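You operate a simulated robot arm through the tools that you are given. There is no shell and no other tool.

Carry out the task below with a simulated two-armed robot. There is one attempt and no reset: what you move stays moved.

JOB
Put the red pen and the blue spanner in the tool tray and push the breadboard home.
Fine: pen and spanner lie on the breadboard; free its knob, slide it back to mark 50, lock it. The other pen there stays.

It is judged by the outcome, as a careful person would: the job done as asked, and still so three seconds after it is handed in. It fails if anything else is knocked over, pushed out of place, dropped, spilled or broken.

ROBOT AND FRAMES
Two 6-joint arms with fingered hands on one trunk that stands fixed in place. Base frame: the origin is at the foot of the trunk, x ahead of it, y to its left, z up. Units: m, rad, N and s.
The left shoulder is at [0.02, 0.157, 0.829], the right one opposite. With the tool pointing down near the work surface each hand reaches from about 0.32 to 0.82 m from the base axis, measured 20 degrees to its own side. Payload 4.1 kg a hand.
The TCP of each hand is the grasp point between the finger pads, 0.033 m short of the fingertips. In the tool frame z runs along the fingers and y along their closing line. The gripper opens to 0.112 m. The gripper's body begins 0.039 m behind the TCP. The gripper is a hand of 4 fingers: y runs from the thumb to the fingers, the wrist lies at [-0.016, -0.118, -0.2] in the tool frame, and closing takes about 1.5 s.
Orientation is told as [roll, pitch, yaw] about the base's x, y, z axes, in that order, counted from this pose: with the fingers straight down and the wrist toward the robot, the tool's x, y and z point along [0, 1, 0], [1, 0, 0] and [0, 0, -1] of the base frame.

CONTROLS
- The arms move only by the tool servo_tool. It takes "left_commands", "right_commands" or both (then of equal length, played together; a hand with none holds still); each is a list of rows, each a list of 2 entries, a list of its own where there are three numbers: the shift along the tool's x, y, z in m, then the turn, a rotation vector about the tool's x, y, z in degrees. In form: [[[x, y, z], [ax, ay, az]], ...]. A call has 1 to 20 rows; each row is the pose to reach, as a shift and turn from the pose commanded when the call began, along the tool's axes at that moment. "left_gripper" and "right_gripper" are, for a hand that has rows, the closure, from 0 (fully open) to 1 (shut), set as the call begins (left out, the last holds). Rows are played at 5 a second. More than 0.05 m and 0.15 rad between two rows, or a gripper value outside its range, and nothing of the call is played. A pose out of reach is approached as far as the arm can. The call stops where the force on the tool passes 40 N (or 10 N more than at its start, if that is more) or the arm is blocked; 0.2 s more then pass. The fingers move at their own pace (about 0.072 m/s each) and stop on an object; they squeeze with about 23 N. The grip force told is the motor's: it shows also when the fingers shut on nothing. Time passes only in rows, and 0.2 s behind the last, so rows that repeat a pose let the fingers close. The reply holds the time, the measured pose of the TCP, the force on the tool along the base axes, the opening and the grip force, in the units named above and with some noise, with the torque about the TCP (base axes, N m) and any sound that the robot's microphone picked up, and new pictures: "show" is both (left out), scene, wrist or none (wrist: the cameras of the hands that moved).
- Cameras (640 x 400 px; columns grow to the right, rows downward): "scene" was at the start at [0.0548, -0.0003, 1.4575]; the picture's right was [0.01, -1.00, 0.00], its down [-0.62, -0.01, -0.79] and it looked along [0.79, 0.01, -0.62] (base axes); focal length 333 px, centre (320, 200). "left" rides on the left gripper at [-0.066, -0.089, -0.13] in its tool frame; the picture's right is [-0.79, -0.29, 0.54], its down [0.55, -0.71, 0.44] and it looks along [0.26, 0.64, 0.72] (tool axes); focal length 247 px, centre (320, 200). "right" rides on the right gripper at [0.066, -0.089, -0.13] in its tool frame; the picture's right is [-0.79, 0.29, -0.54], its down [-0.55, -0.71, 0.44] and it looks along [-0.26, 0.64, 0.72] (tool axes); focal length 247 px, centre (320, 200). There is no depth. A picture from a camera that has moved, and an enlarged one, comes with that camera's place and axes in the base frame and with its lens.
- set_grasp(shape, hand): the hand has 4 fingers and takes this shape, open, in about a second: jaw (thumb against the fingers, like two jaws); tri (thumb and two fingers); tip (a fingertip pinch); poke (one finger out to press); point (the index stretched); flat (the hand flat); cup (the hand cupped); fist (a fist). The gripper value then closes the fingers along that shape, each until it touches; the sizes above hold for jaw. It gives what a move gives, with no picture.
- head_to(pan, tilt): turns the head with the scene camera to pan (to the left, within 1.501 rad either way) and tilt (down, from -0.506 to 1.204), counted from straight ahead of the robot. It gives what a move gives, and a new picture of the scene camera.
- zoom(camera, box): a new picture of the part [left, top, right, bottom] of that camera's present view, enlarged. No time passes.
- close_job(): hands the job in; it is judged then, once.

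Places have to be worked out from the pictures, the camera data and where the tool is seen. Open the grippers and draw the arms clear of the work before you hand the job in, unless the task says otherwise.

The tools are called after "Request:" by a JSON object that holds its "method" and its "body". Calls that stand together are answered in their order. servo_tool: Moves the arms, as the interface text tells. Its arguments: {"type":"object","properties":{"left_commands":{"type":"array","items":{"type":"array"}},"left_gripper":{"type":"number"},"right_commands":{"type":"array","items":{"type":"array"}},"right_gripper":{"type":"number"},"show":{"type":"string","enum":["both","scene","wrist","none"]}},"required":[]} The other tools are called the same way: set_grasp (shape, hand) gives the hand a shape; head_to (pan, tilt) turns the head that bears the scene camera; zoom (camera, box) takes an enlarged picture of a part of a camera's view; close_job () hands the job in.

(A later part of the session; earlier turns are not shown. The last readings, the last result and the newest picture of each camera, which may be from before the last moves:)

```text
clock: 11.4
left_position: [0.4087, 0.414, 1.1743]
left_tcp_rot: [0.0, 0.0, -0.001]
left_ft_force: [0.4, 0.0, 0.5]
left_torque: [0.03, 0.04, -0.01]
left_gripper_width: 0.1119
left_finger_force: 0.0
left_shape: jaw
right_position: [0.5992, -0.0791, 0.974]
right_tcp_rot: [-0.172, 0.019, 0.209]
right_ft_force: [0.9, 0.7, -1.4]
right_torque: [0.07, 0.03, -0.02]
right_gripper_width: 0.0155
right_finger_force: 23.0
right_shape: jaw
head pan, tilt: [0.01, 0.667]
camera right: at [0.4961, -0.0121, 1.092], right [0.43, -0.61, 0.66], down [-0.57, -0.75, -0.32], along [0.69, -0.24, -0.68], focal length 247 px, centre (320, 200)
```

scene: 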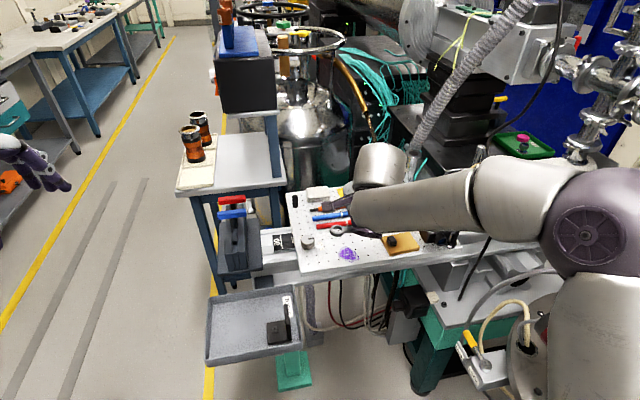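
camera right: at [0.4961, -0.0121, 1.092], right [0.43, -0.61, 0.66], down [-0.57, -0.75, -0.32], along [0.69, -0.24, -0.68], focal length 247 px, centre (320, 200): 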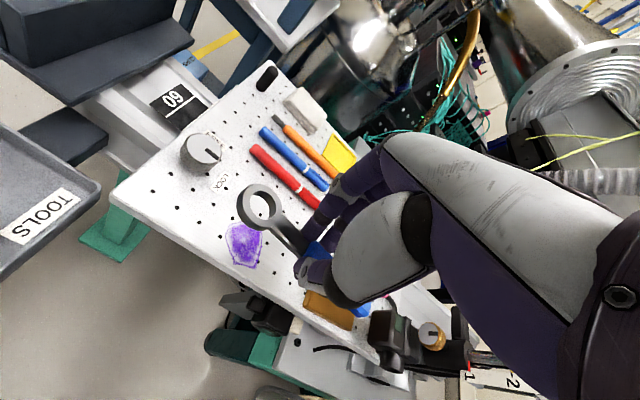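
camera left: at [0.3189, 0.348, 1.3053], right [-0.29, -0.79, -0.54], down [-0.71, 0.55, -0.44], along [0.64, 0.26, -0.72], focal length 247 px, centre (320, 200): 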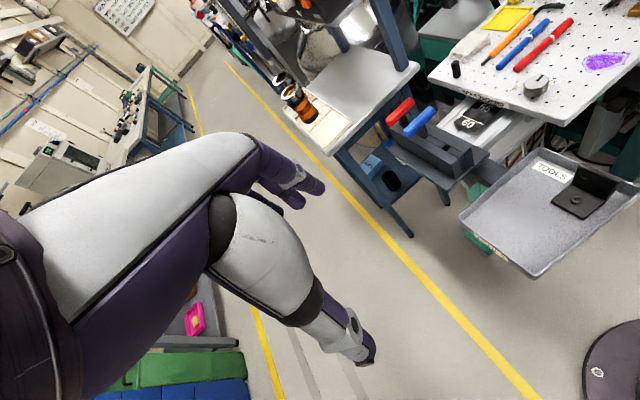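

All clear; the spanner hangs level. I'll continue to a point above the tray's far strip.

Request:
{"method": "servo_tool", "body": {"right_commands": [[[0.0427, -0.0044, -0.0074], [0, 0, 0]], [[0.0854, -0.0087, -0.0148], [0, 0, 0]], [[0.1281, -0.0131, -0.0223], [0, 0, 0]], [[0.1707, -0.0174, -0.0297], [0, 0, 0]], [[0.2134, -0.0218, -0.0371], [0, 0, 0]], [[0.2561, -0.0261, -0.0445], [0, 0, 0]], [[0.2561, -0.0261, -0.0445], [0, 0, 0]]], "show": "both"}}

Request:
{"method": "zoom", "body": {"camera": "left", "box": [420, 80, 640, 290]}}

```text
clock: 13.0
left_position: [0.4087, 0.4142, 1.1754]
left_tcp_rot: [0.001, 0.001, -0.001]
left_ft_force: [-0.1, -0.2, -0.6]
left_torque: [0.01, 0.01, 0.01]
left_gripper_width: 0.1117
left_finger_force: 0.2
left_shape: jaw
right_position: [0.5194, 0.1678, 0.9758]
right_tcp_rot: [-0.173, 0.016, 0.208]
right_ft_force: [0.5, 0.1, -0.3]
right_torque: [0.02, -0.02, -0.02]
right_gripper_width: 0.0155
right_finger_force: 22.8
right_shape: jaw
head pan, tilt: [0.01, 0.667]
camera right: at [0.417, 0.2358, 1.0929], right [0.43, -0.61, 0.66], down [-0.57, -0.75, -0.32], along [0.7, -0.24, -0.68], focal length 247 px, centre (320, 200)
```

scene: 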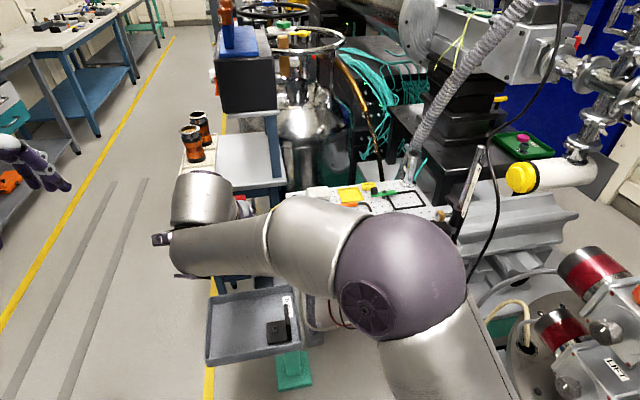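
right: 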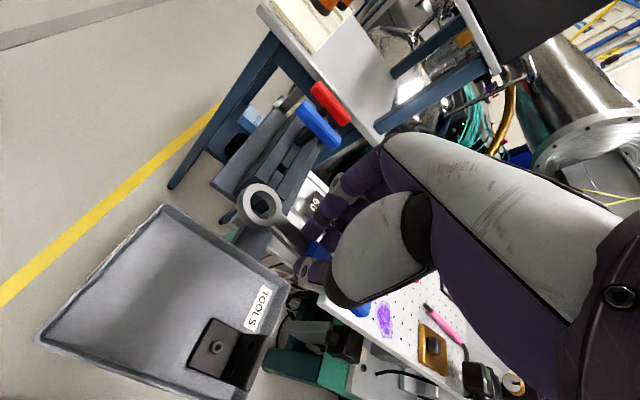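

```text
1.90 times, centred on (530, 185) of left
camera zoom: at [0.3193, 0.3475, 1.3053], right [-0.29, -0.79, -0.54], down [-0.71, 0.55, -0.44], along [0.64, 0.26, -0.72], focal length 470 px, centre (-80, 229)
```

zoom: 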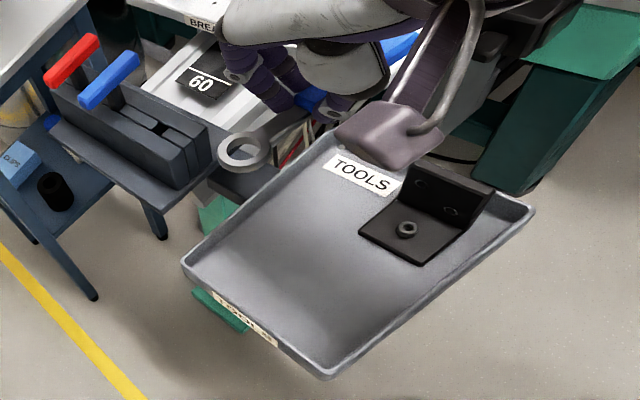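

Hand is above the tray strip, with spanner parallel to the tray's long side and clear of stand and bracket. I'll descend to TCP z≈0.805.

Request:
{"method": "servo_tool", "body": {"right_commands": [[[0.0074, 0.0008, 0.0419], [0, 0, 0]], [[0.0147, 0.0016, 0.0837], [0, 0, 0]], [[0.0221, 0.0023, 0.1256], [0, 0, 0]], [[0.0294, 0.0031, 0.1674], [0, 0, 0]], [[0.0294, 0.0031, 0.1674], [0, 0, 0]]], "show": "both"}}

Request:
{"method": "zoom", "body": {"camera": "left", "box": [420, 80, 640, 290]}}

Request:
{"method": "zoom", "body": {"camera": "right", "box": [140, 150, 400, 330]}}

```text
clock: 14.2
left_position: [0.41, 0.4145, 1.1748]
left_tcp_rot: [0.0, -0.001, -0.002]
left_ft_force: [0.5, -0.1, 1.2]
left_torque: [0.0, -0.02, -0.02]
left_gripper_width: 0.1119
left_finger_force: 0.0
left_shape: jaw
right_position: [0.5213, 0.168, 0.8033]
right_tcp_rot: [-0.171, 0.017, 0.208]
right_ft_force: [-0.6, 0.3, -1.3]
right_torque: [0.05, -0.02, 0.09]
right_gripper_width: 0.0155
right_finger_force: 22.8
right_shape: jaw
head pan, tilt: [0.01, 0.667]
camera right: at [0.4174, 0.2352, 0.9216], right [0.43, -0.61, 0.66], down [-0.57, -0.75, -0.32], along [0.7, -0.24, -0.68], focal length 247 px, centre (320, 200)
```

scene: 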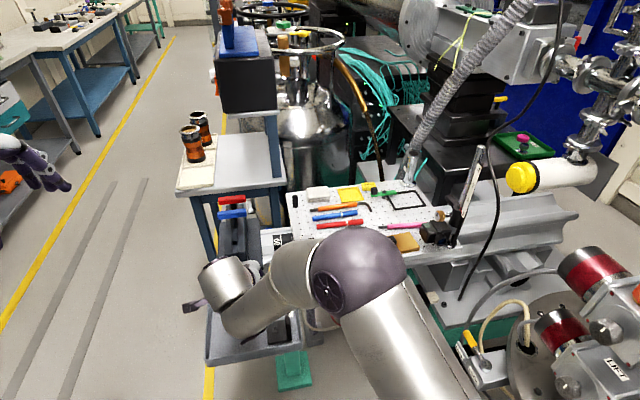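
right: 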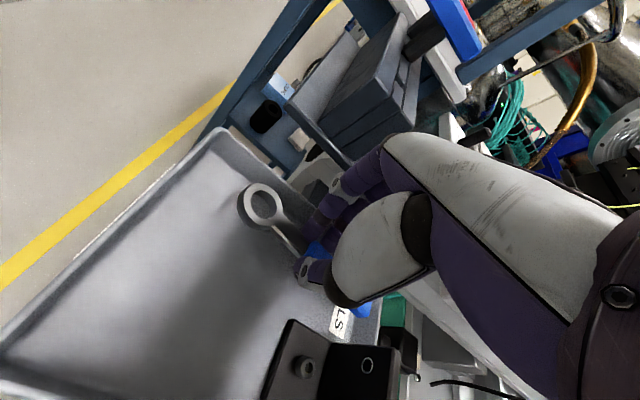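

```text
1.90 times, centred on (530, 185) of left
camera zoom: at [0.3192, 0.3476, 1.3053], right [-0.29, -0.79, -0.54], down [-0.71, 0.55, -0.44], along [0.64, 0.26, -0.72], focal length 470 px, centre (-80, 229)
```

zoom: 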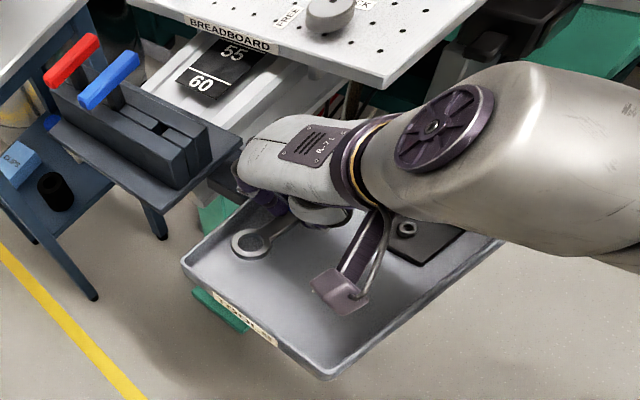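

```text
2.22 times, centred on (270, 240) of right
camera zoom: at [0.4174, 0.2352, 0.9216], right [0.43, -0.61, 0.66], down [-0.57, -0.75, -0.32], along [0.7, -0.24, -0.68], focal length 549 px, centre (431, 111)
```

zoom: 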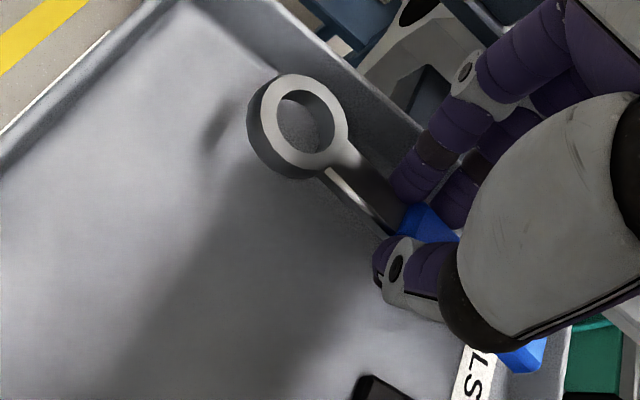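

The spanner is just above the tray with the fingers a bit near the far wall. I'll shift 8 mm toward the robot and lower 18 mm more, watching for contact.

Request:
{"method": "servo_tool", "body": {"right_commands": [[[0.0, -0.008, 0.0], [0, 0, 0]], [[0.0011, -0.0079, 0.006], [0, 0, 0]], [[0.0022, -0.0077, 0.012], [0, 0, 0]], [[0.0032, -0.0076, 0.0179], [0, 0, 0]]], "show": "wrist"}}

Request:
{"method": "zoom", "body": {"camera": "right", "box": [180, 130, 380, 330]}}

Request:
{"method": "zoom", "body": {"camera": "left", "box": [480, 150, 600, 250]}}

```text
clock: 15.2
left_position: [0.4096, 0.4132, 1.1754]
left_tcp_rot: [0.0, 0.0, -0.001]
left_ft_force: [-0.8, -0.8, -0.6]
left_torque: [-0.03, 0.01, 0.03]
left_gripper_width: 0.1114
left_finger_force: 0.0
left_shape: jaw
right_position: [0.5134, 0.1688, 0.7869]
right_tcp_rot: [-0.172, 0.017, 0.21]
right_ft_force: [-0.8, -0.8, -1.2]
right_torque: [0.0, -0.02, 0.01]
right_gripper_width: 0.0156
right_finger_force: 22.9
right_shape: jaw
head pan, tilt: [0.01, 0.667]
camera right: at [0.4096, 0.2361, 0.9041], right [0.43, -0.61, 0.66], down [-0.57, -0.75, -0.32], along [0.7, -0.24, -0.68], focal length 247 px, centre (320, 200)
```

right: 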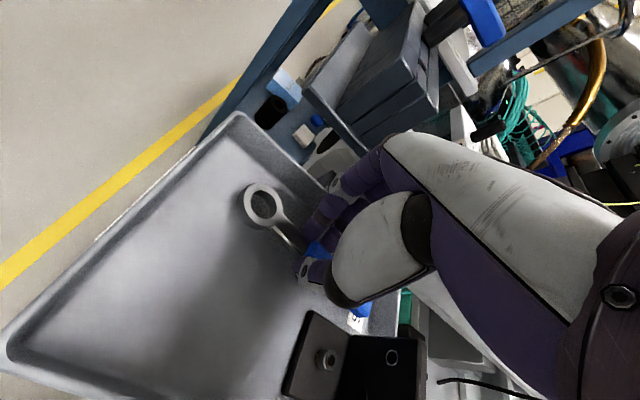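

```text
2.00 times, centred on (280, 230) of right
camera zoom: at [0.4096, 0.2361, 0.9041], right [0.43, -0.61, 0.66], down [-0.57, -0.75, -0.32], along [0.7, -0.24, -0.68], focal length 494 px, centre (400, 140)
```

zoom: 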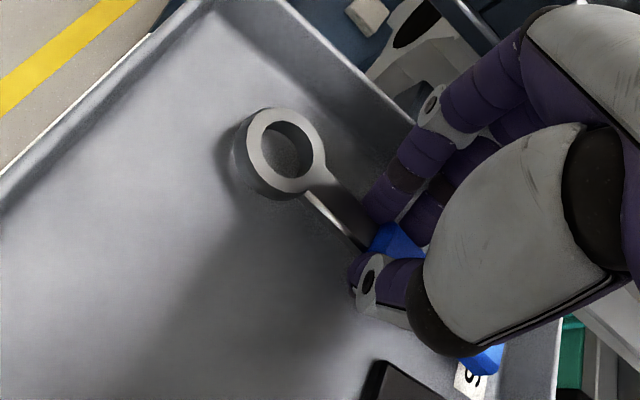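

```text
4.00 times, centred on (540, 200) of left
camera zoom: at [0.3192, 0.3476, 1.3052], right [-0.29, -0.79, -0.54], down [-0.71, 0.55, -0.44], along [0.64, 0.26, -0.72], focal length 988 px, centre (-560, 200)
```

zoom: 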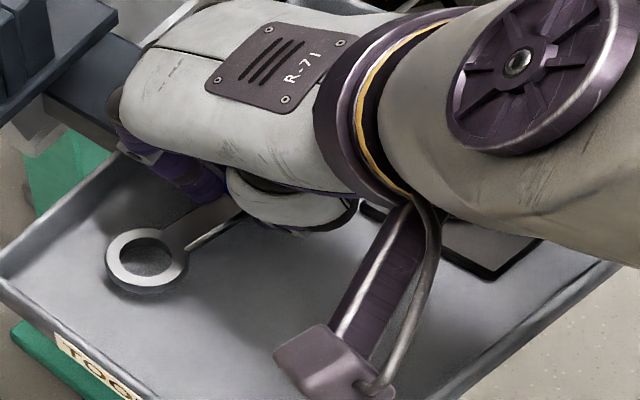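

The spanner is close to the floor but not yet touching (force ≈ 0). I'll lower 5 mm more in small steps.

Request:
{"method": "servo_tool", "body": {"right_commands": [[[0.0003, 0, 0.002], [0, 0, 0]], [[0.0007, 0.0001, 0.004], [0, 0, 0]], [[0.0009, 0.0001, 0.005], [0, 0, 0]]], "show": "none"}}

Request:
{"method": "zoom", "body": {"camera": "right", "box": [200, 150, 340, 290]}}

```text
clock: 16.0
left_position: [0.4092, 0.4142, 1.1765]
left_tcp_rot: [0.0, 0.0, -0.001]
left_ft_force: [-0.4, -0.1, 0.1]
left_torque: [0.02, 0.03, -0.02]
left_gripper_width: 0.1119
left_finger_force: 0.1
left_shape: jaw
right_position: [0.5146, 0.1676, 0.7823]
right_tcp_rot: [-0.174, 0.018, 0.209]
right_ft_force: [0.7, -0.4, -1.2]
right_torque: [0.01, 0.0, 0.01]
right_gripper_width: 0.0153
right_finger_force: 22.7
right_shape: jaw
head pan, tilt: [0.01, 0.667]
```

```text
2.86 times, centred on (270, 220) of right
camera zoom: at [0.4106, 0.2352, 0.8992], right [0.43, -0.61, 0.66], down [-0.57, -0.75, -0.32], along [0.7, -0.24, -0.68], focal length 706 px, centre (463, 143)
```

zoom: 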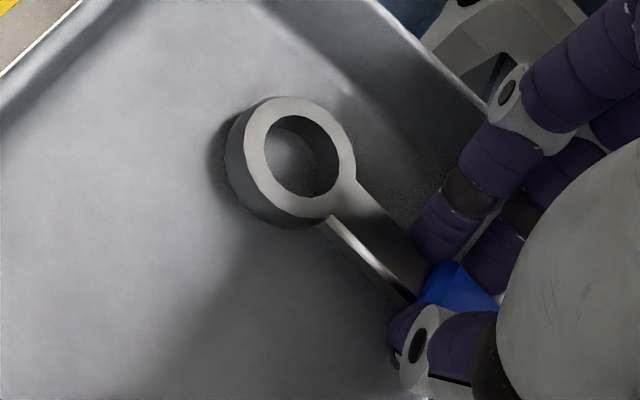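

Still no contact. Another 4 mm down.

Request:
{"method": "servo_tool", "body": {"right_commands": [[[0.0003, 0, 0.002], [0, 0, 0]], [[0.0007, 0.0001, 0.004], [0, 0, 0]], [[0.0007, 0.0001, 0.004], [0, 0, 0]]], "show": "none"}}

Request:
{"method": "zoom", "body": {"camera": "right", "box": [200, 150, 340, 290]}}

```text
clock: 16.8
left_position: [0.4107, 0.4149, 1.176]
left_tcp_rot: [0.001, -0.001, -0.002]
left_ft_force: [0.3, -0.4, -0.2]
left_torque: [-0.03, 0.02, 0.0]
left_gripper_width: 0.1117
left_finger_force: 0.1
left_shape: jaw
right_position: [0.5128, 0.1678, 0.7777]
right_tcp_rot: [-0.173, 0.018, 0.208]
right_ft_force: [0.5, 0.5, -0.5]
right_torque: [-0.04, -0.02, 0.06]
right_gripper_width: 0.0155
right_finger_force: 23.3
right_shape: jaw
head pan, tilt: [0.01, 0.667]
```

```text
2.86 times, centred on (270, 220) of right
camera zoom: at [0.4103, 0.2355, 0.895], right [0.43, -0.61, 0.66], down [-0.57, -0.75, -0.32], along [0.7, -0.24, -0.68], focal length 706 px, centre (463, 143)
```

zoom: 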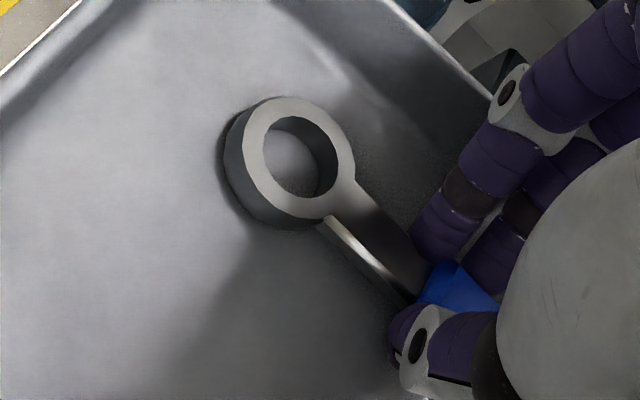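

The shadow under the ring has almost closed. Another 3 mm down in 1 mm steps.

Request:
{"method": "servo_tool", "body": {"right_commands": [[[0.0002, 0, 0.001], [0, 0, 0]], [[0.0003, 0, 0.002], [0, 0, 0]], [[0.0005, 0.0001, 0.003], [0, 0, 0]]], "show": "none"}}

Request:
{"method": "zoom", "body": {"camera": "right", "box": [200, 150, 340, 290]}}

```text
clock: 17.6
left_position: [0.4089, 0.4144, 1.1754]
left_tcp_rot: [0.0, -0.002, -0.001]
left_ft_force: [-0.3, 0.9, 0.5]
left_torque: [-0.02, 0.02, -0.02]
left_gripper_width: 0.1117
left_finger_force: 0.0
left_shape: jaw
right_position: [0.5149, 0.1672, 0.7761]
right_tcp_rot: [-0.173, 0.016, 0.209]
right_ft_force: [-1.0, -0.6, 10.5]
right_torque: [-0.16, -0.11, 0.04]
right_gripper_width: 0.0153
right_finger_force: 22.8
right_shape: jaw
head pan, tilt: [0.01, 0.667]
```

```text
2.86 times, centred on (270, 220) of right
camera zoom: at [0.4103, 0.2354, 0.8933], right [0.43, -0.61, 0.66], down [-0.57, -0.75, -0.32], along [0.7, -0.24, -0.68], focal length 706 px, centre (463, 143)
```

zoom: 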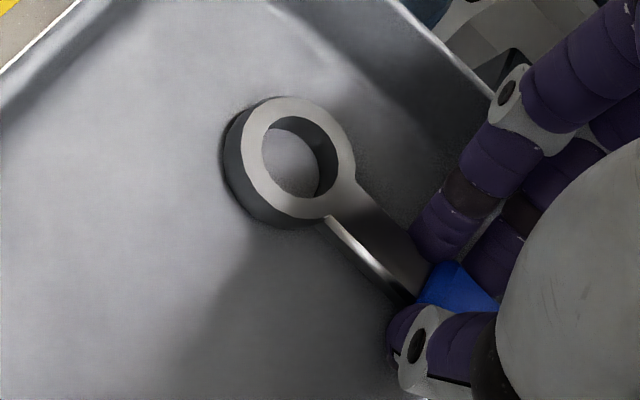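

Contact at 10.5 N: the spanner is on the tray floor. I'll ease up 1 mm and open the jaw slightly to release.

Request:
{"method": "servo_tool", "body": {"right_commands": [[[-0.0002, 0, -0.0012], [0, 0, 0]], [[-0.0002, 0, -0.0012], [0, 0, 0]], [[-0.0002, 0, -0.0012], [0, 0, 0]], [[-0.0002, 0, -0.0012], [0, 0, 0]]], "right_gripper": 0.75, "show": "none"}}

Request:
{"method": "zoom", "body": {"camera": "right", "box": [200, 150, 340, 290]}}

```text
clock: 18.6
left_position: [0.4102, 0.4148, 1.1741]
left_tcp_rot: [-0.001, -0.001, -0.001]
left_ft_force: [0.5, 0.2, 0.4]
left_torque: [-0.02, 0.01, -0.02]
left_gripper_width: 0.1118
left_finger_force: 0.1
left_shape: jaw
right_position: [0.5131, 0.1664, 0.7759]
right_tcp_rot: [-0.172, 0.019, 0.209]
right_ft_force: [-1.1, -0.8, 0.2]
right_torque: [0.06, -0.01, 0.01]
right_gripper_width: 0.0277
right_finger_force: 0.1
right_shape: jaw
head pan, tilt: [0.01, 0.667]
```

```text
2.86 times, centred on (270, 220) of right
camera zoom: at [0.4104, 0.2352, 0.8934], right [0.43, -0.61, 0.66], down [-0.57, -0.75, -0.32], along [0.69, -0.24, -0.68], focal length 706 px, centre (463, 143)
```

zoom: 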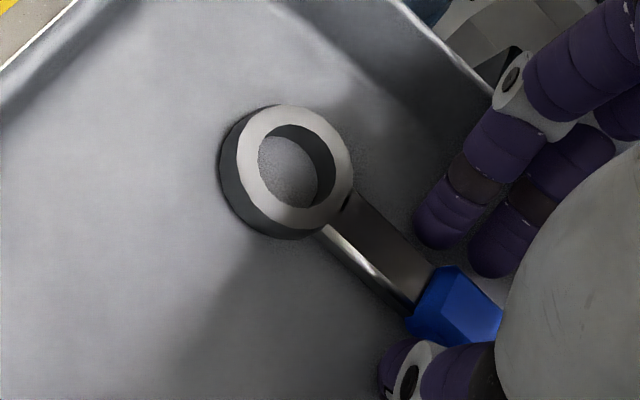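

Released; the spanner lies flat in the tray. I'll raise the hand straight up 20 cm.

Request:
{"method": "servo_tool", "body": {"right_commands": [[[-0.0035, -0.0004, -0.0197], [0, 0, 0]], [[-0.0104, -0.0011, -0.0591], [0, 0, 0]], [[-0.0182, -0.0019, -0.104], [0, 0, 0]], [[-0.0265, -0.0028, -0.151], [0, 0, 0]], [[-0.0346, -0.0036, -0.1969], [0, 0, 0]]], "show": "wrist"}}

Request:
{"method": "zoom", "body": {"camera": "left", "box": [420, 100, 640, 290]}}

```text
clock: 19.8
left_position: [0.4091, 0.4147, 1.1748]
left_tcp_rot: [0.001, -0.002, -0.001]
left_ft_force: [0.3, 0.7, 0.1]
left_torque: [0.0, 0.01, -0.01]
left_gripper_width: 0.1115
left_finger_force: 0.0
left_shape: jaw
right_position: [0.5129, 0.1699, 0.9736]
right_tcp_rot: [-0.174, 0.022, 0.208]
right_ft_force: [-0.1, 0.0, 0.2]
right_torque: [0.02, 0.03, 0.01]
right_gripper_width: 0.028
right_finger_force: 0.0
right_shape: jaw
head pan, tilt: [0.01, 0.667]
camera right: at [0.4096, 0.2372, 1.0917], right [0.44, -0.61, 0.66], down [-0.57, -0.75, -0.32], along [0.69, -0.24, -0.68], focal length 247 px, centre (320, 200)
```

right: 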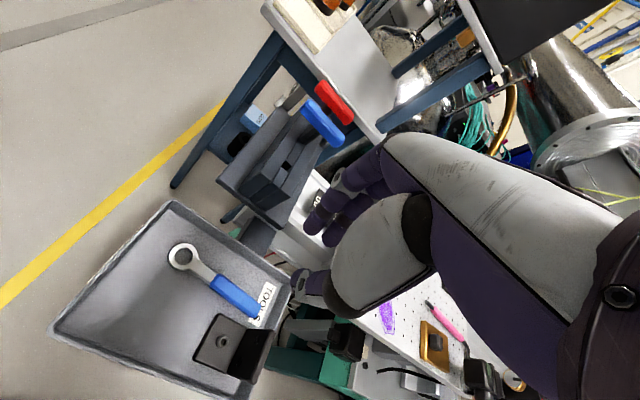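

```text
2.11 times, centred on (530, 195) of left
camera zoom: at [0.3195, 0.3477, 1.3052], right [-0.29, -0.79, -0.54], down [-0.71, 0.55, -0.44], along [0.64, 0.26, -0.72], focal length 520 px, centre (-122, 210)
```

zoom: 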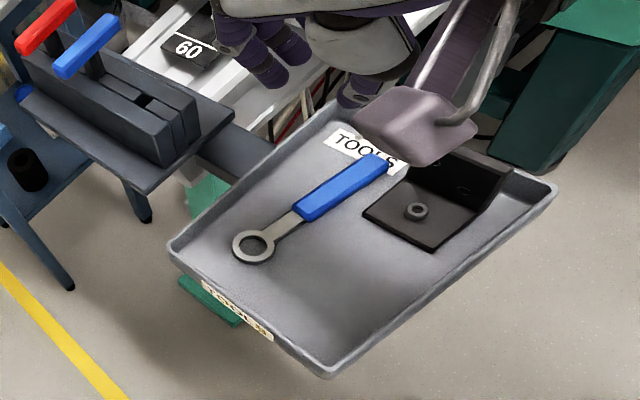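

The spanner rests in the tray clear of the bracket. Next I'll bring the right hand back over the board toward the red pen.

Request:
{"method": "servo_tool", "body": {"right_commands": [[[-0.041, 0.0131, 0.007], [0, 0, 0]], [[-0.082, 0.0263, 0.0139], [0, 0, 0]], [[-0.123, 0.0394, 0.0209], [0, 0, 0]], [[-0.164, 0.0526, 0.0278], [0, 0, 0]], [[-0.205, 0.0657, 0.0348], [0, 0, 0]], [[-0.205, 0.0657, 0.0348], [0, 0, 0]]], "show": "both"}}

Request:
{"method": "zoom", "body": {"camera": "right", "box": [200, 80, 400, 280]}}

Request:
{"method": "zoom", "body": {"camera": "scene", "box": [280, 170, 390, 260]}}

Request:
{"method": "zoom", "body": {"camera": "left", "box": [450, 0, 640, 120]}}

```text
clock: 21.2
left_position: [0.4101, 0.4139, 1.1739]
left_tcp_rot: [-0.002, -0.001, -0.001]
left_ft_force: [0.7, -0.2, 0.9]
left_torque: [-0.03, -0.04, 0.01]
left_gripper_width: 0.1119
left_finger_force: 0.1
left_shape: jaw
right_position: [0.6195, -0.0222, 0.9738]
right_tcp_rot: [-0.173, 0.018, 0.21]
right_ft_force: [-0.2, 1.0, 0.1]
right_torque: [-0.01, 0.02, -0.01]
right_gripper_width: 0.0279
right_finger_force: 0.0
right_shape: jaw
head pan, tilt: [0.01, 0.667]
camera right: at [0.5161, 0.0463, 1.0921], right [0.43, -0.61, 0.66], down [-0.57, -0.75, -0.32], along [0.7, -0.24, -0.68], focal length 247 px, centre (320, 200)
```

scene: 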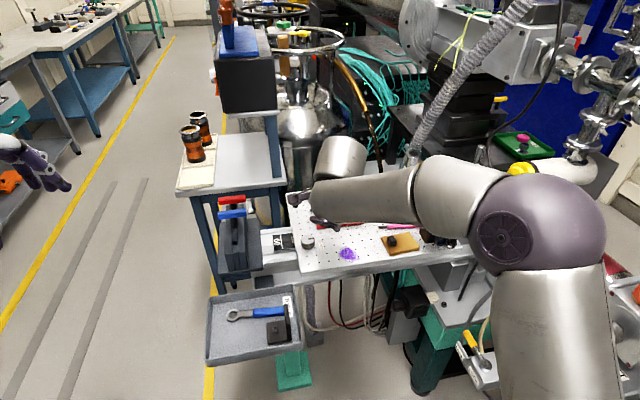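
right: 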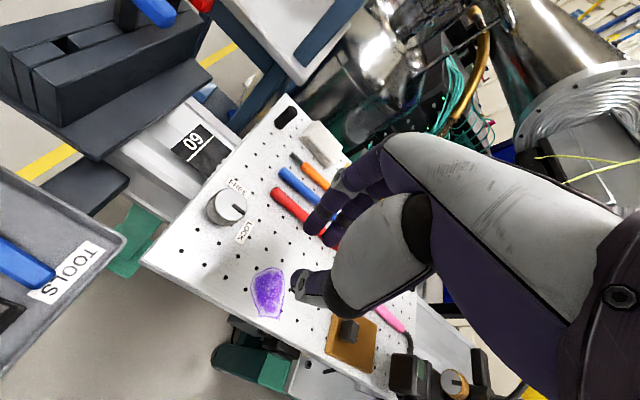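

```text
2.00 times, centred on (300, 180) of right
camera zoom: at [0.5161, 0.0463, 1.0921], right [0.43, -0.61, 0.66], down [-0.57, -0.75, -0.32], along [0.7, -0.24, -0.68], focal length 494 px, centre (360, 240)
```

zoom: 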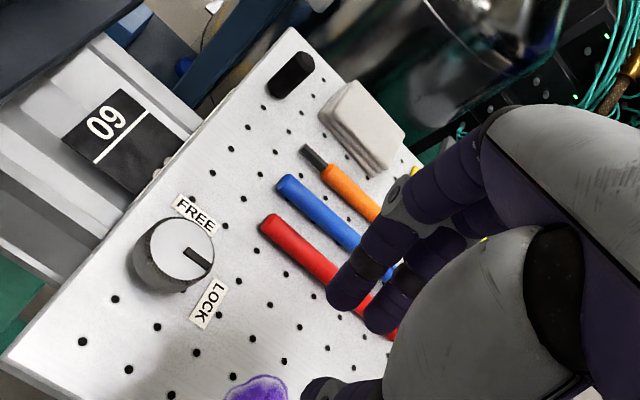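

```text
4.44 times, centred on (335, 215) of scene
camera zoom: at [0.0547, -0.0003, 1.4575], right [0.01, -1.0, 0.0], down [-0.62, -0.01, -0.79], along [0.79, 0.01, -0.62], focal length 1480 px, centre (253, 133)
```

zoom: 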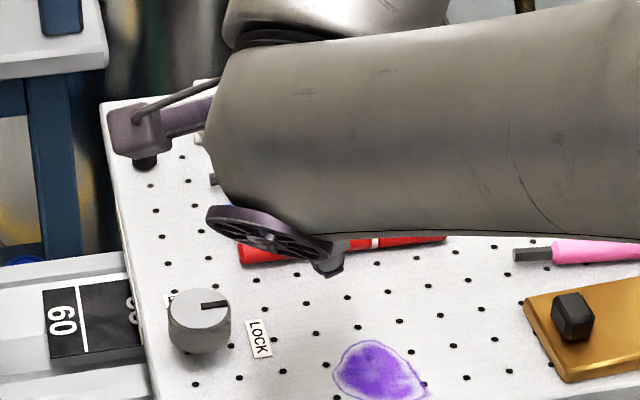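

```text
3.33 times, centred on (545, 60) of left
camera zoom: at [0.3192, 0.3477, 1.3052], right [-0.29, -0.79, -0.54], down [-0.71, 0.55, -0.44], along [0.64, 0.26, -0.72], focal length 823 px, centre (-430, 667)
```

zoom: 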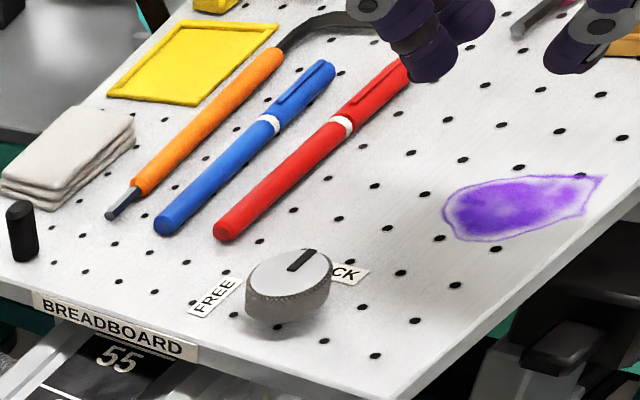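

The red pen runs from about (0.720, 0.014) to (0.742, -0.11), some 35 mm nearer than the blue pen. I'll narrow the jaw to 25 mm, move above its middle and lower to TCP z≈0.90.

Request:
{"method": "servo_tool", "body": {"right_commands": [[[-0.014, 0.0345, 0.0018], [0, 0, 0]], [[-0.028, 0.069, 0.0037], [0, 0, 0]], [[-0.0419, 0.1035, 0.0055], [0, 0, 0]], [[-0.0355, 0.1042, 0.042], [0, 0, 0]], [[-0.0291, 0.1048, 0.0784], [0, 0, 0]], [[-0.0291, 0.1048, 0.0784], [0, 0, 0]]], "right_gripper": 0.78, "show": "both"}}

Request:
{"method": "zoom", "body": {"camera": "right", "box": [200, 100, 400, 300]}}

Request:
{"method": "zoom", "body": {"camera": "scene", "box": [290, 170, 390, 250]}}

Request:
{"method": "zoom", "body": {"camera": "left", "box": [490, 0, 640, 95]}}

```text
clock: 22.6
left_position: [0.4086, 0.4143, 1.1756]
left_tcp_rot: [0.0, 0.0, -0.001]
left_ft_force: [0.1, 0.1, 0.0]
left_torque: [-0.03, 0.01, -0.03]
left_gripper_width: 0.1116
left_finger_force: 0.0
left_shape: jaw
right_position: [0.7296, -0.0421, 0.9014]
right_tcp_rot: [-0.173, 0.019, 0.211]
right_ft_force: [-0.5, 0.5, 0.6]
right_torque: [0.04, -0.01, -0.02]
right_gripper_width: 0.0248
right_finger_force: 0.0
right_shape: jaw
head pan, tilt: [0.01, 0.667]
camera right: at [0.6255, 0.0262, 1.0189], right [0.43, -0.61, 0.66], down [-0.57, -0.75, -0.32], along [0.7, -0.24, -0.68], focal length 247 px, centre (320, 200)
```

scene: 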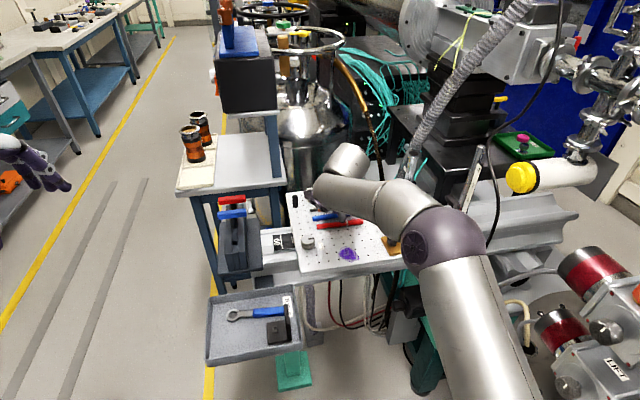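
right: 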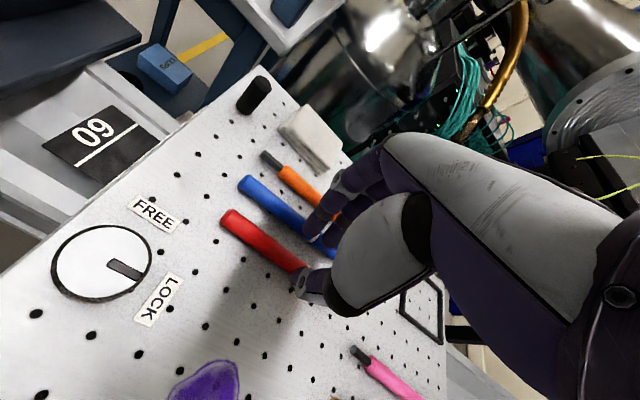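

```text
2.00 times, centred on (300, 200) of right
camera zoom: at [0.6255, 0.0262, 1.0189], right [0.43, -0.61, 0.66], down [-0.57, -0.75, -0.32], along [0.7, -0.24, -0.68], focal length 494 px, centre (360, 200)
```

zoom: 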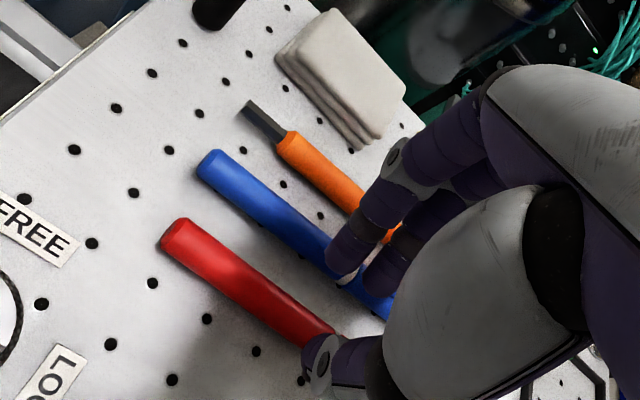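

```text
5.00 times, centred on (340, 210) of scene
camera zoom: at [0.0547, -0.0003, 1.4575], right [0.01, -1.0, 0.0], down [-0.62, -0.01, -0.79], along [0.79, 0.01, -0.62], focal length 1665 px, centre (220, 150)
```

zoom: 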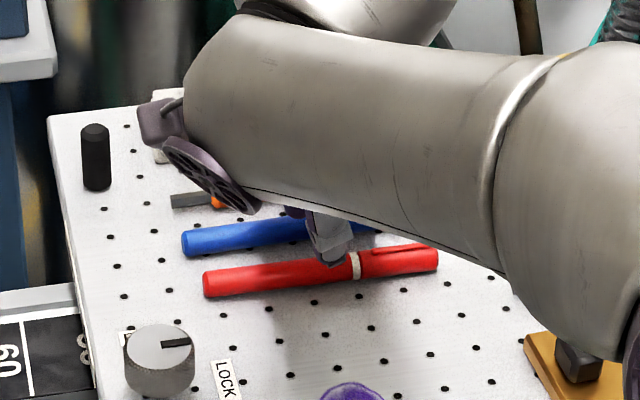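

```text
4.21 times, centred on (565, 48) of left
camera zoom: at [0.3192, 0.3477, 1.3053], right [-0.29, -0.79, -0.54], down [-0.71, 0.55, -0.44], along [0.64, 0.26, -0.72], focal length 1040 px, centre (-712, 842)
```

zoom: 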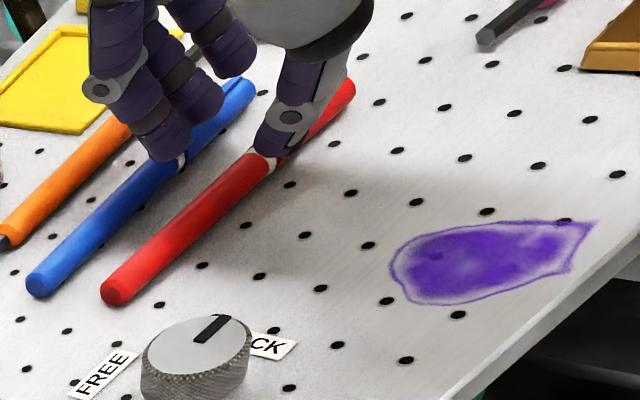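

The jaw is centred over the red pen, with the blue pen about 5 mm outside the fingers. I'll narrow to 21 mm and lower 22 mm.

Request:
{"method": "servo_tool", "body": {"right_commands": [[[0, 0, 0], [0, 0, 0]], [[0.0013, 0.0001, 0.0073], [0, 0, 0]], [[0.0026, 0.0003, 0.0146], [0, 0, 0]], [[0.0038, 0.0004, 0.0217], [0, 0, 0]]], "right_gripper": 0.81, "show": "none"}}

Request:
{"method": "zoom", "body": {"camera": "right", "box": [230, 150, 370, 310]}}

Request:
{"method": "zoom", "body": {"camera": "scene", "box": [300, 190, 380, 250]}}

Request:
{"method": "zoom", "body": {"camera": "left", "box": [500, 0, 600, 70]}}

```text
clock: 23.6
left_position: [0.4107, 0.4142, 1.1756]
left_tcp_rot: [0.001, 0.0, -0.004]
left_ft_force: [0.7, -0.5, -0.4]
left_torque: [0.0, -0.01, -0.01]
left_gripper_width: 0.1118
left_finger_force: 0.0
left_shape: jaw
right_position: [0.7289, -0.0431, 0.8781]
right_tcp_rot: [-0.173, 0.018, 0.209]
right_ft_force: [-0.3, 0.3, 0.7]
right_torque: [0.03, 0.0, 0.01]
right_gripper_width: 0.0217
right_finger_force: 0.0
right_shape: jaw
head pan, tilt: [0.01, 0.667]
```

```text
2.50 times, centred on (300, 230) of right
camera zoom: at [0.6267, 0.0255, 0.9968], right [0.43, -0.61, 0.66], down [-0.57, -0.75, -0.32], along [0.7, -0.24, -0.68], focal length 617 px, centre (370, 125)
```

zoom: 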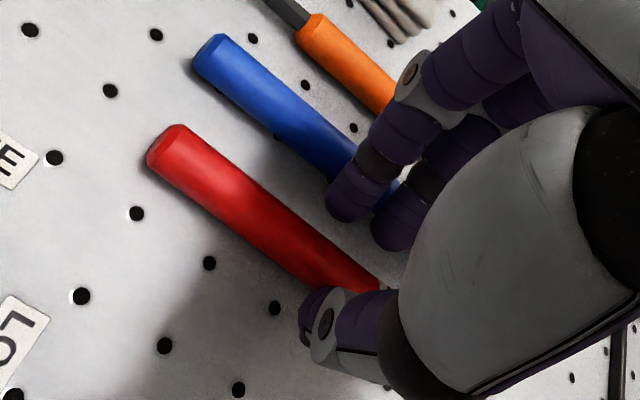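

```text
6.67 times, centred on (340, 220) of scene
camera zoom: at [0.0547, -0.0003, 1.4575], right [0.01, -1.0, 0.0], down [-0.62, -0.01, -0.79], along [0.79, 0.01, -0.62], focal length 2220 px, centre (187, 67)
```

zoom: 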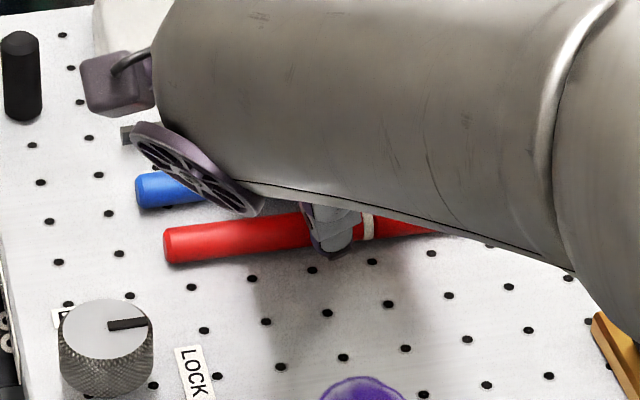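

```text
5.71 times, centred on (550, 35) of left
camera zoom: at [0.3192, 0.3477, 1.3052], right [-0.29, -0.79, -0.54], down [-0.71, 0.55, -0.44], along [0.64, 0.26, -0.72], focal length 1411 px, centre (-994, 1143)
```

zoom: 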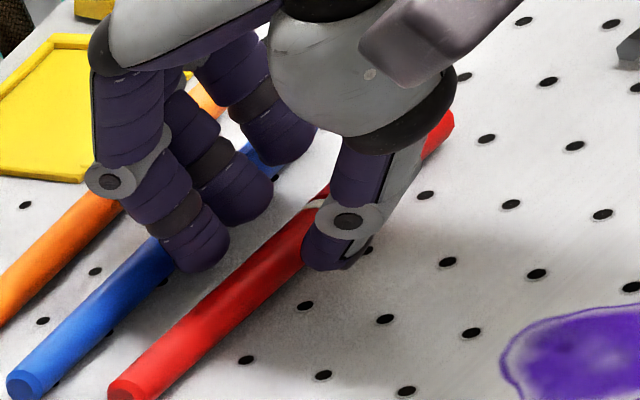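

Fingers are between the two pens. I'll lower 5 mm more with a 1 mm bias away from the blue pen.

Request:
{"method": "servo_tool", "body": {"right_commands": [[[0.0004, -0.0009, 0.0018], [0, 0, 0]], [[0.0008, -0.0009, 0.0036], [0, 0, 0]], [[0.0012, -0.0009, 0.0054], [0, 0, 0]]], "show": "none"}}

Request:
{"method": "zoom", "body": {"camera": "right", "box": [230, 150, 370, 310]}}

Request:
{"method": "zoom", "body": {"camera": "left", "box": [500, 0, 600, 70]}}

```text
clock: 24.4
left_position: [0.4091, 0.4147, 1.1746]
left_tcp_rot: [-0.001, -0.001, -0.002]
left_ft_force: [0.0, 0.4, 0.5]
left_torque: [0.0, 0.02, -0.03]
left_gripper_width: 0.1119
left_finger_force: 0.0
left_shape: jaw
right_position: [0.731, -0.0421, 0.8728]
right_tcp_rot: [-0.174, 0.016, 0.21]
right_ft_force: [0.1, -0.5, 0.5]
right_torque: [0.05, 0.0, -0.01]
right_gripper_width: 0.0212
right_finger_force: 0.1
right_shape: jaw
head pan, tilt: [0.01, 0.667]
```

```text
2.50 times, centred on (300, 230) of right
camera zoom: at [0.6268, 0.0253, 0.9912], right [0.43, -0.61, 0.66], down [-0.57, -0.75, -0.32], along [0.7, -0.24, -0.68], focal length 617 px, centre (370, 125)
```

zoom: 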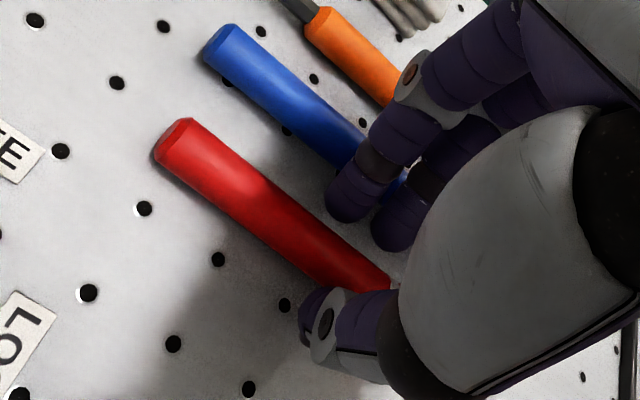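

```text
5.71 times, centred on (550, 35) of left
camera zoom: at [0.3192, 0.3477, 1.3052], right [-0.29, -0.79, -0.54], down [-0.71, 0.55, -0.44], along [0.64, 0.26, -0.72], focal length 1411 px, centre (-994, 1143)
```

zoom: 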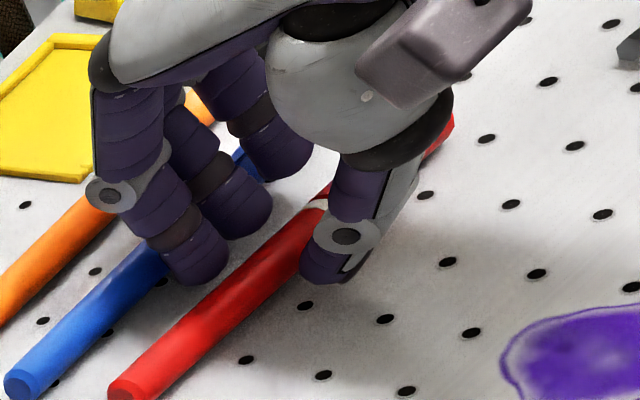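

No contact. I'll lower another 2 mm so the tips pass below the pen's middle, then close.

Request:
{"method": "servo_tool", "body": {"right_commands": [[[0.0002, 0, 0.001], [0, 0, 0]], [[0.0003, 0, 0.002], [0, 0, 0]]], "show": "none"}}

Request:
{"method": "servo_tool", "body": {"right_commands": [[[0, 0, 0], [0, 0, 0]], [[0, 0, 0], [0, 0, 0]], [[0, 0, 0], [0, 0, 0]], [[0, 0, 0], [0, 0, 0]], [[0, 0, 0], [0, 0, 0]], [[0, 0, 0], [0, 0, 0]]], "right_gripper": 1.0, "show": "wrist"}}

Request:
{"method": "zoom", "body": {"camera": "left", "box": [500, 0, 600, 70]}}

```text
clock: 25.0
left_position: [0.4094, 0.4142, 1.1766]
left_tcp_rot: [0.0, 0.0, -0.001]
left_ft_force: [1.6, 0.2, 0.3]
left_torque: [0.02, 0.01, 0.0]
left_gripper_width: 0.112
left_finger_force: 0.1
left_shape: jaw
right_position: [0.7306, -0.0429, 0.8704]
right_tcp_rot: [-0.172, 0.019, 0.21]
right_ft_force: [-0.5, -0.6, -0.3]
right_torque: [0.02, 0.0, 0.01]
right_gripper_width: 0.0214
right_finger_force: 0.1
right_shape: jaw
head pan, tilt: [0.01, 0.667]
```

```text
clock: 26.4
left_position: [0.4098, 0.4138, 1.1758]
left_tcp_rot: [0.001, -0.001, 0.0]
left_ft_force: [0.0, -0.1, 0.2]
left_torque: [-0.04, -0.03, 0.0]
left_gripper_width: 0.1117
left_finger_force: 0.0
left_shape: jaw
right_position: [0.7307, -0.0428, 0.871]
right_tcp_rot: [-0.174, 0.018, 0.207]
right_ft_force: [0.5, -0.1, 0.1]
right_torque: [-0.01, 0.0, 0.05]
right_gripper_width: 0.011
right_finger_force: 22.8
right_shape: jaw
head pan, tilt: [0.01, 0.667]
camera right: at [0.6271, 0.025, 0.9892], right [0.43, -0.61, 0.66], down [-0.57, -0.75, -0.32], along [0.7, -0.24, -0.68], focal length 247 px, centre (320, 200)
```

right: 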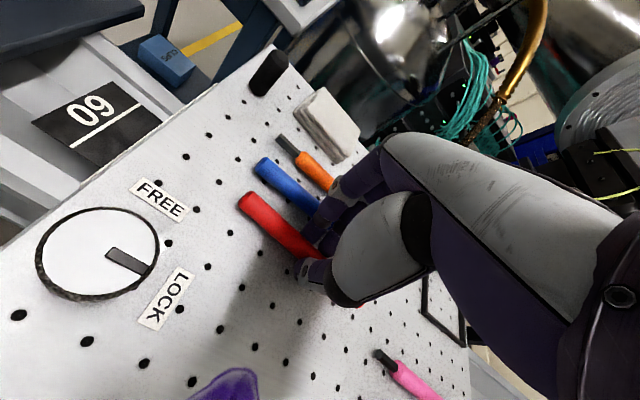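

```text
5.71 times, centred on (550, 35) of left
camera zoom: at [0.3192, 0.3477, 1.3052], right [-0.29, -0.79, -0.54], down [-0.71, 0.55, -0.44], along [0.64, 0.26, -0.72], focal length 1411 px, centre (-994, 1143)
```

zoom: 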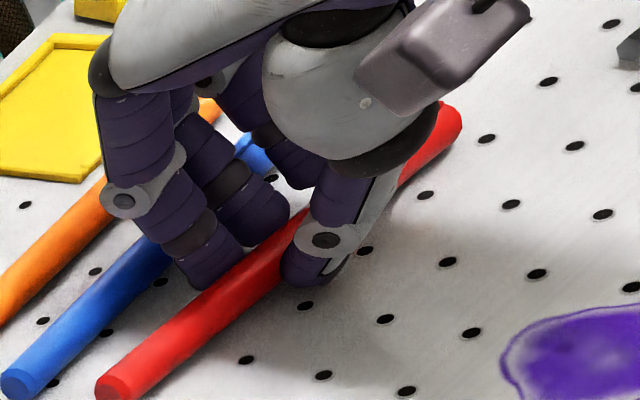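

The red pen is gripped (11 mm, 23 N). I'll lift it straight up 10 cm, slowly at first.

Request:
{"method": "servo_tool", "body": {"right_commands": [[[-0.0017, -0.0002, -0.0098], [0, 0, 0]], [[-0.0051, -0.0006, -0.0295], [0, 0, 0]], [[-0.0102, -0.0012, -0.059], [0, 0, 0]], [[-0.018, -0.0019, -0.1024], [0, 0, 0]], [[-0.018, -0.0019, -0.1024], [0, 0, 0]]], "show": "both"}}

Request:
{"method": "zoom", "body": {"camera": "left", "box": [450, 0, 640, 120]}}

```text
clock: 27.6
left_position: [0.4098, 0.4129, 1.1755]
left_tcp_rot: [-0.001, 0.001, -0.001]
left_ft_force: [-0.2, 0.7, -0.7]
left_torque: [-0.02, -0.04, 0.06]
left_gripper_width: 0.1116
left_finger_force: 0.1
left_shape: jaw
right_position: [0.7295, -0.0413, 0.976]
right_tcp_rot: [-0.173, 0.018, 0.207]
right_ft_force: [0.3, 0.8, 0.5]
right_torque: [0.0, -0.01, 0.03]
right_gripper_width: 0.0107
right_finger_force: 22.8
right_shape: jaw
head pan, tilt: [0.01, 0.667]
camera right: at [0.6259, 0.0261, 1.0933], right [0.43, -0.61, 0.66], down [-0.57, -0.75, -0.32], along [0.69, -0.24, -0.68], focal length 247 px, centre (320, 200)
```

scene: 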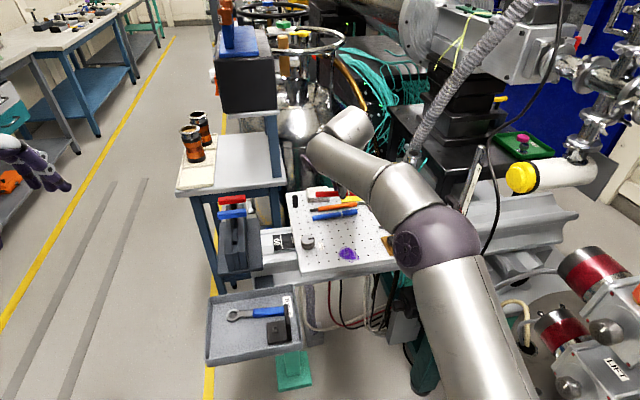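
right: 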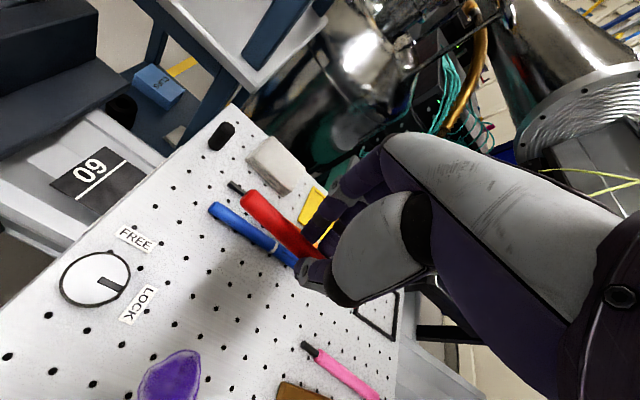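

```text
3.33 times, centred on (545, 60) of left
camera zoom: at [0.3193, 0.3476, 1.3052], right [-0.29, -0.79, -0.54], down [-0.71, 0.55, -0.44], along [0.64, 0.26, -0.72], focal length 823 px, centre (-430, 667)
```

zoom: 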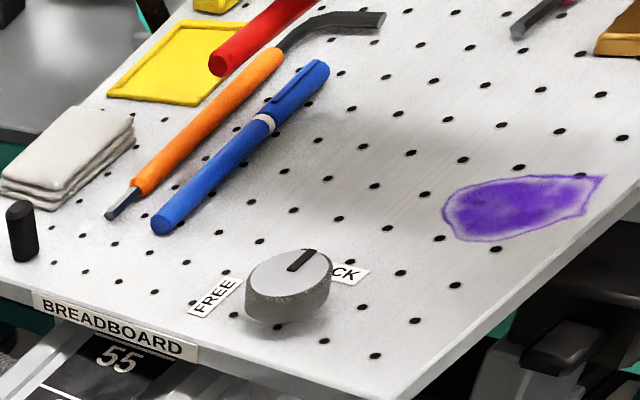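

The red pen is up, and the blue pen has not moved. I'll carry it to the free left part of the tray, turning the hand −37° on the way so the pen will lie diagonally between spanner, bracket and walls.

Request:
{"method": "servo_tool", "body": {"right_commands": [[[0.0312, -0.0244, -0.005], [0.7, 0.07, 4.0]], [[0.0624, -0.0488, -0.0101], [1.41, 0.15, 8.01]], [[0.0936, -0.0732, -0.0151], [2.11, 0.22, 12.01]], [[0.1248, -0.0976, -0.0202], [2.82, 0.29, 16.02]], [[0.1561, -0.1221, -0.0252], [3.52, 0.37, 20.02]], [[0.1873, -0.1465, -0.0303], [4.23, 0.44, 24.03]], [[0.2185, -0.1709, -0.0353], [4.93, 0.51, 28.03]], [[0.2497, -0.1953, -0.0404], [5.64, 0.59, 32.04]], [[0.2809, -0.2197, -0.0454], [6.34, 0.66, 36.04]], [[0.2809, -0.2197, -0.0454], [6.34, 0.66, 36.04]]], "show": "both"}}

Request:
{"method": "zoom", "body": {"camera": "left", "box": [420, 80, 640, 290]}}

```text
clock: 29.8
left_position: [0.4088, 0.4132, 1.1753]
left_tcp_rot: [0.001, 0.001, -0.001]
left_ft_force: [0.6, -0.4, 0.2]
left_torque: [0.01, -0.03, -0.01]
left_gripper_width: 0.1115
left_finger_force: 0.1
left_shape: jaw
right_position: [0.4558, 0.1919, 0.9755]
right_tcp_rot: [-0.174, 0.019, -0.431]
right_ft_force: [0.7, -0.1, 0.1]
right_torque: [0.01, 0.0, 0.02]
right_gripper_width: 0.0109
right_finger_force: 22.3
right_shape: jaw
head pan, tilt: [0.01, 0.667]
camera right: at [0.4129, 0.3071, 1.094], right [-0.02, -0.75, 0.66], down [-0.91, -0.26, -0.32], along [0.41, -0.61, -0.68], focal length 247 px, centre (320, 200)
```

scene: 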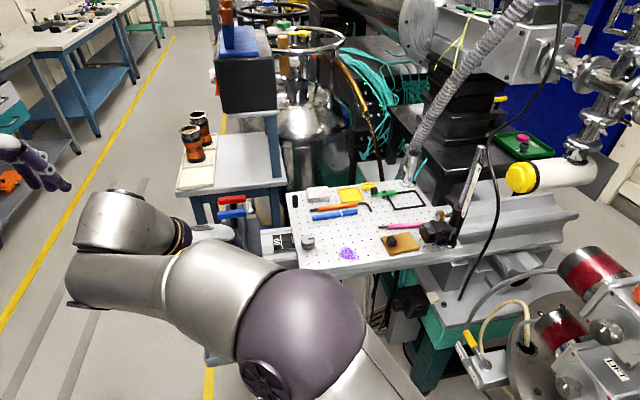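
right: 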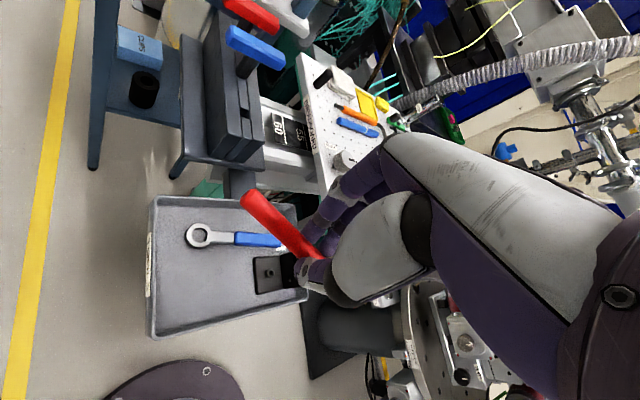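

```text
1.90 times, centred on (530, 185) of left
camera zoom: at [0.3193, 0.3476, 1.3052], right [-0.29, -0.79, -0.54], down [-0.71, 0.55, -0.44], along [0.64, 0.26, -0.72], focal length 470 px, centre (-80, 229)
```

zoom: 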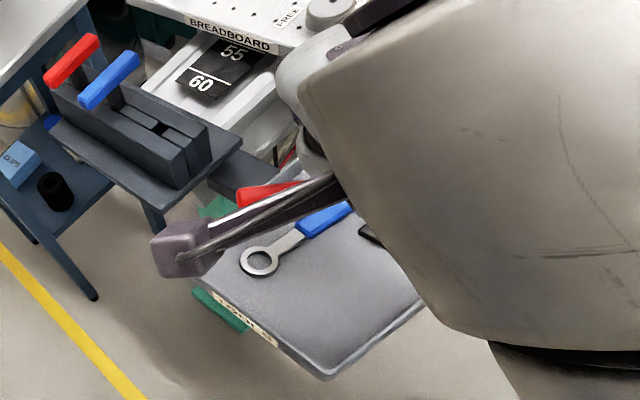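

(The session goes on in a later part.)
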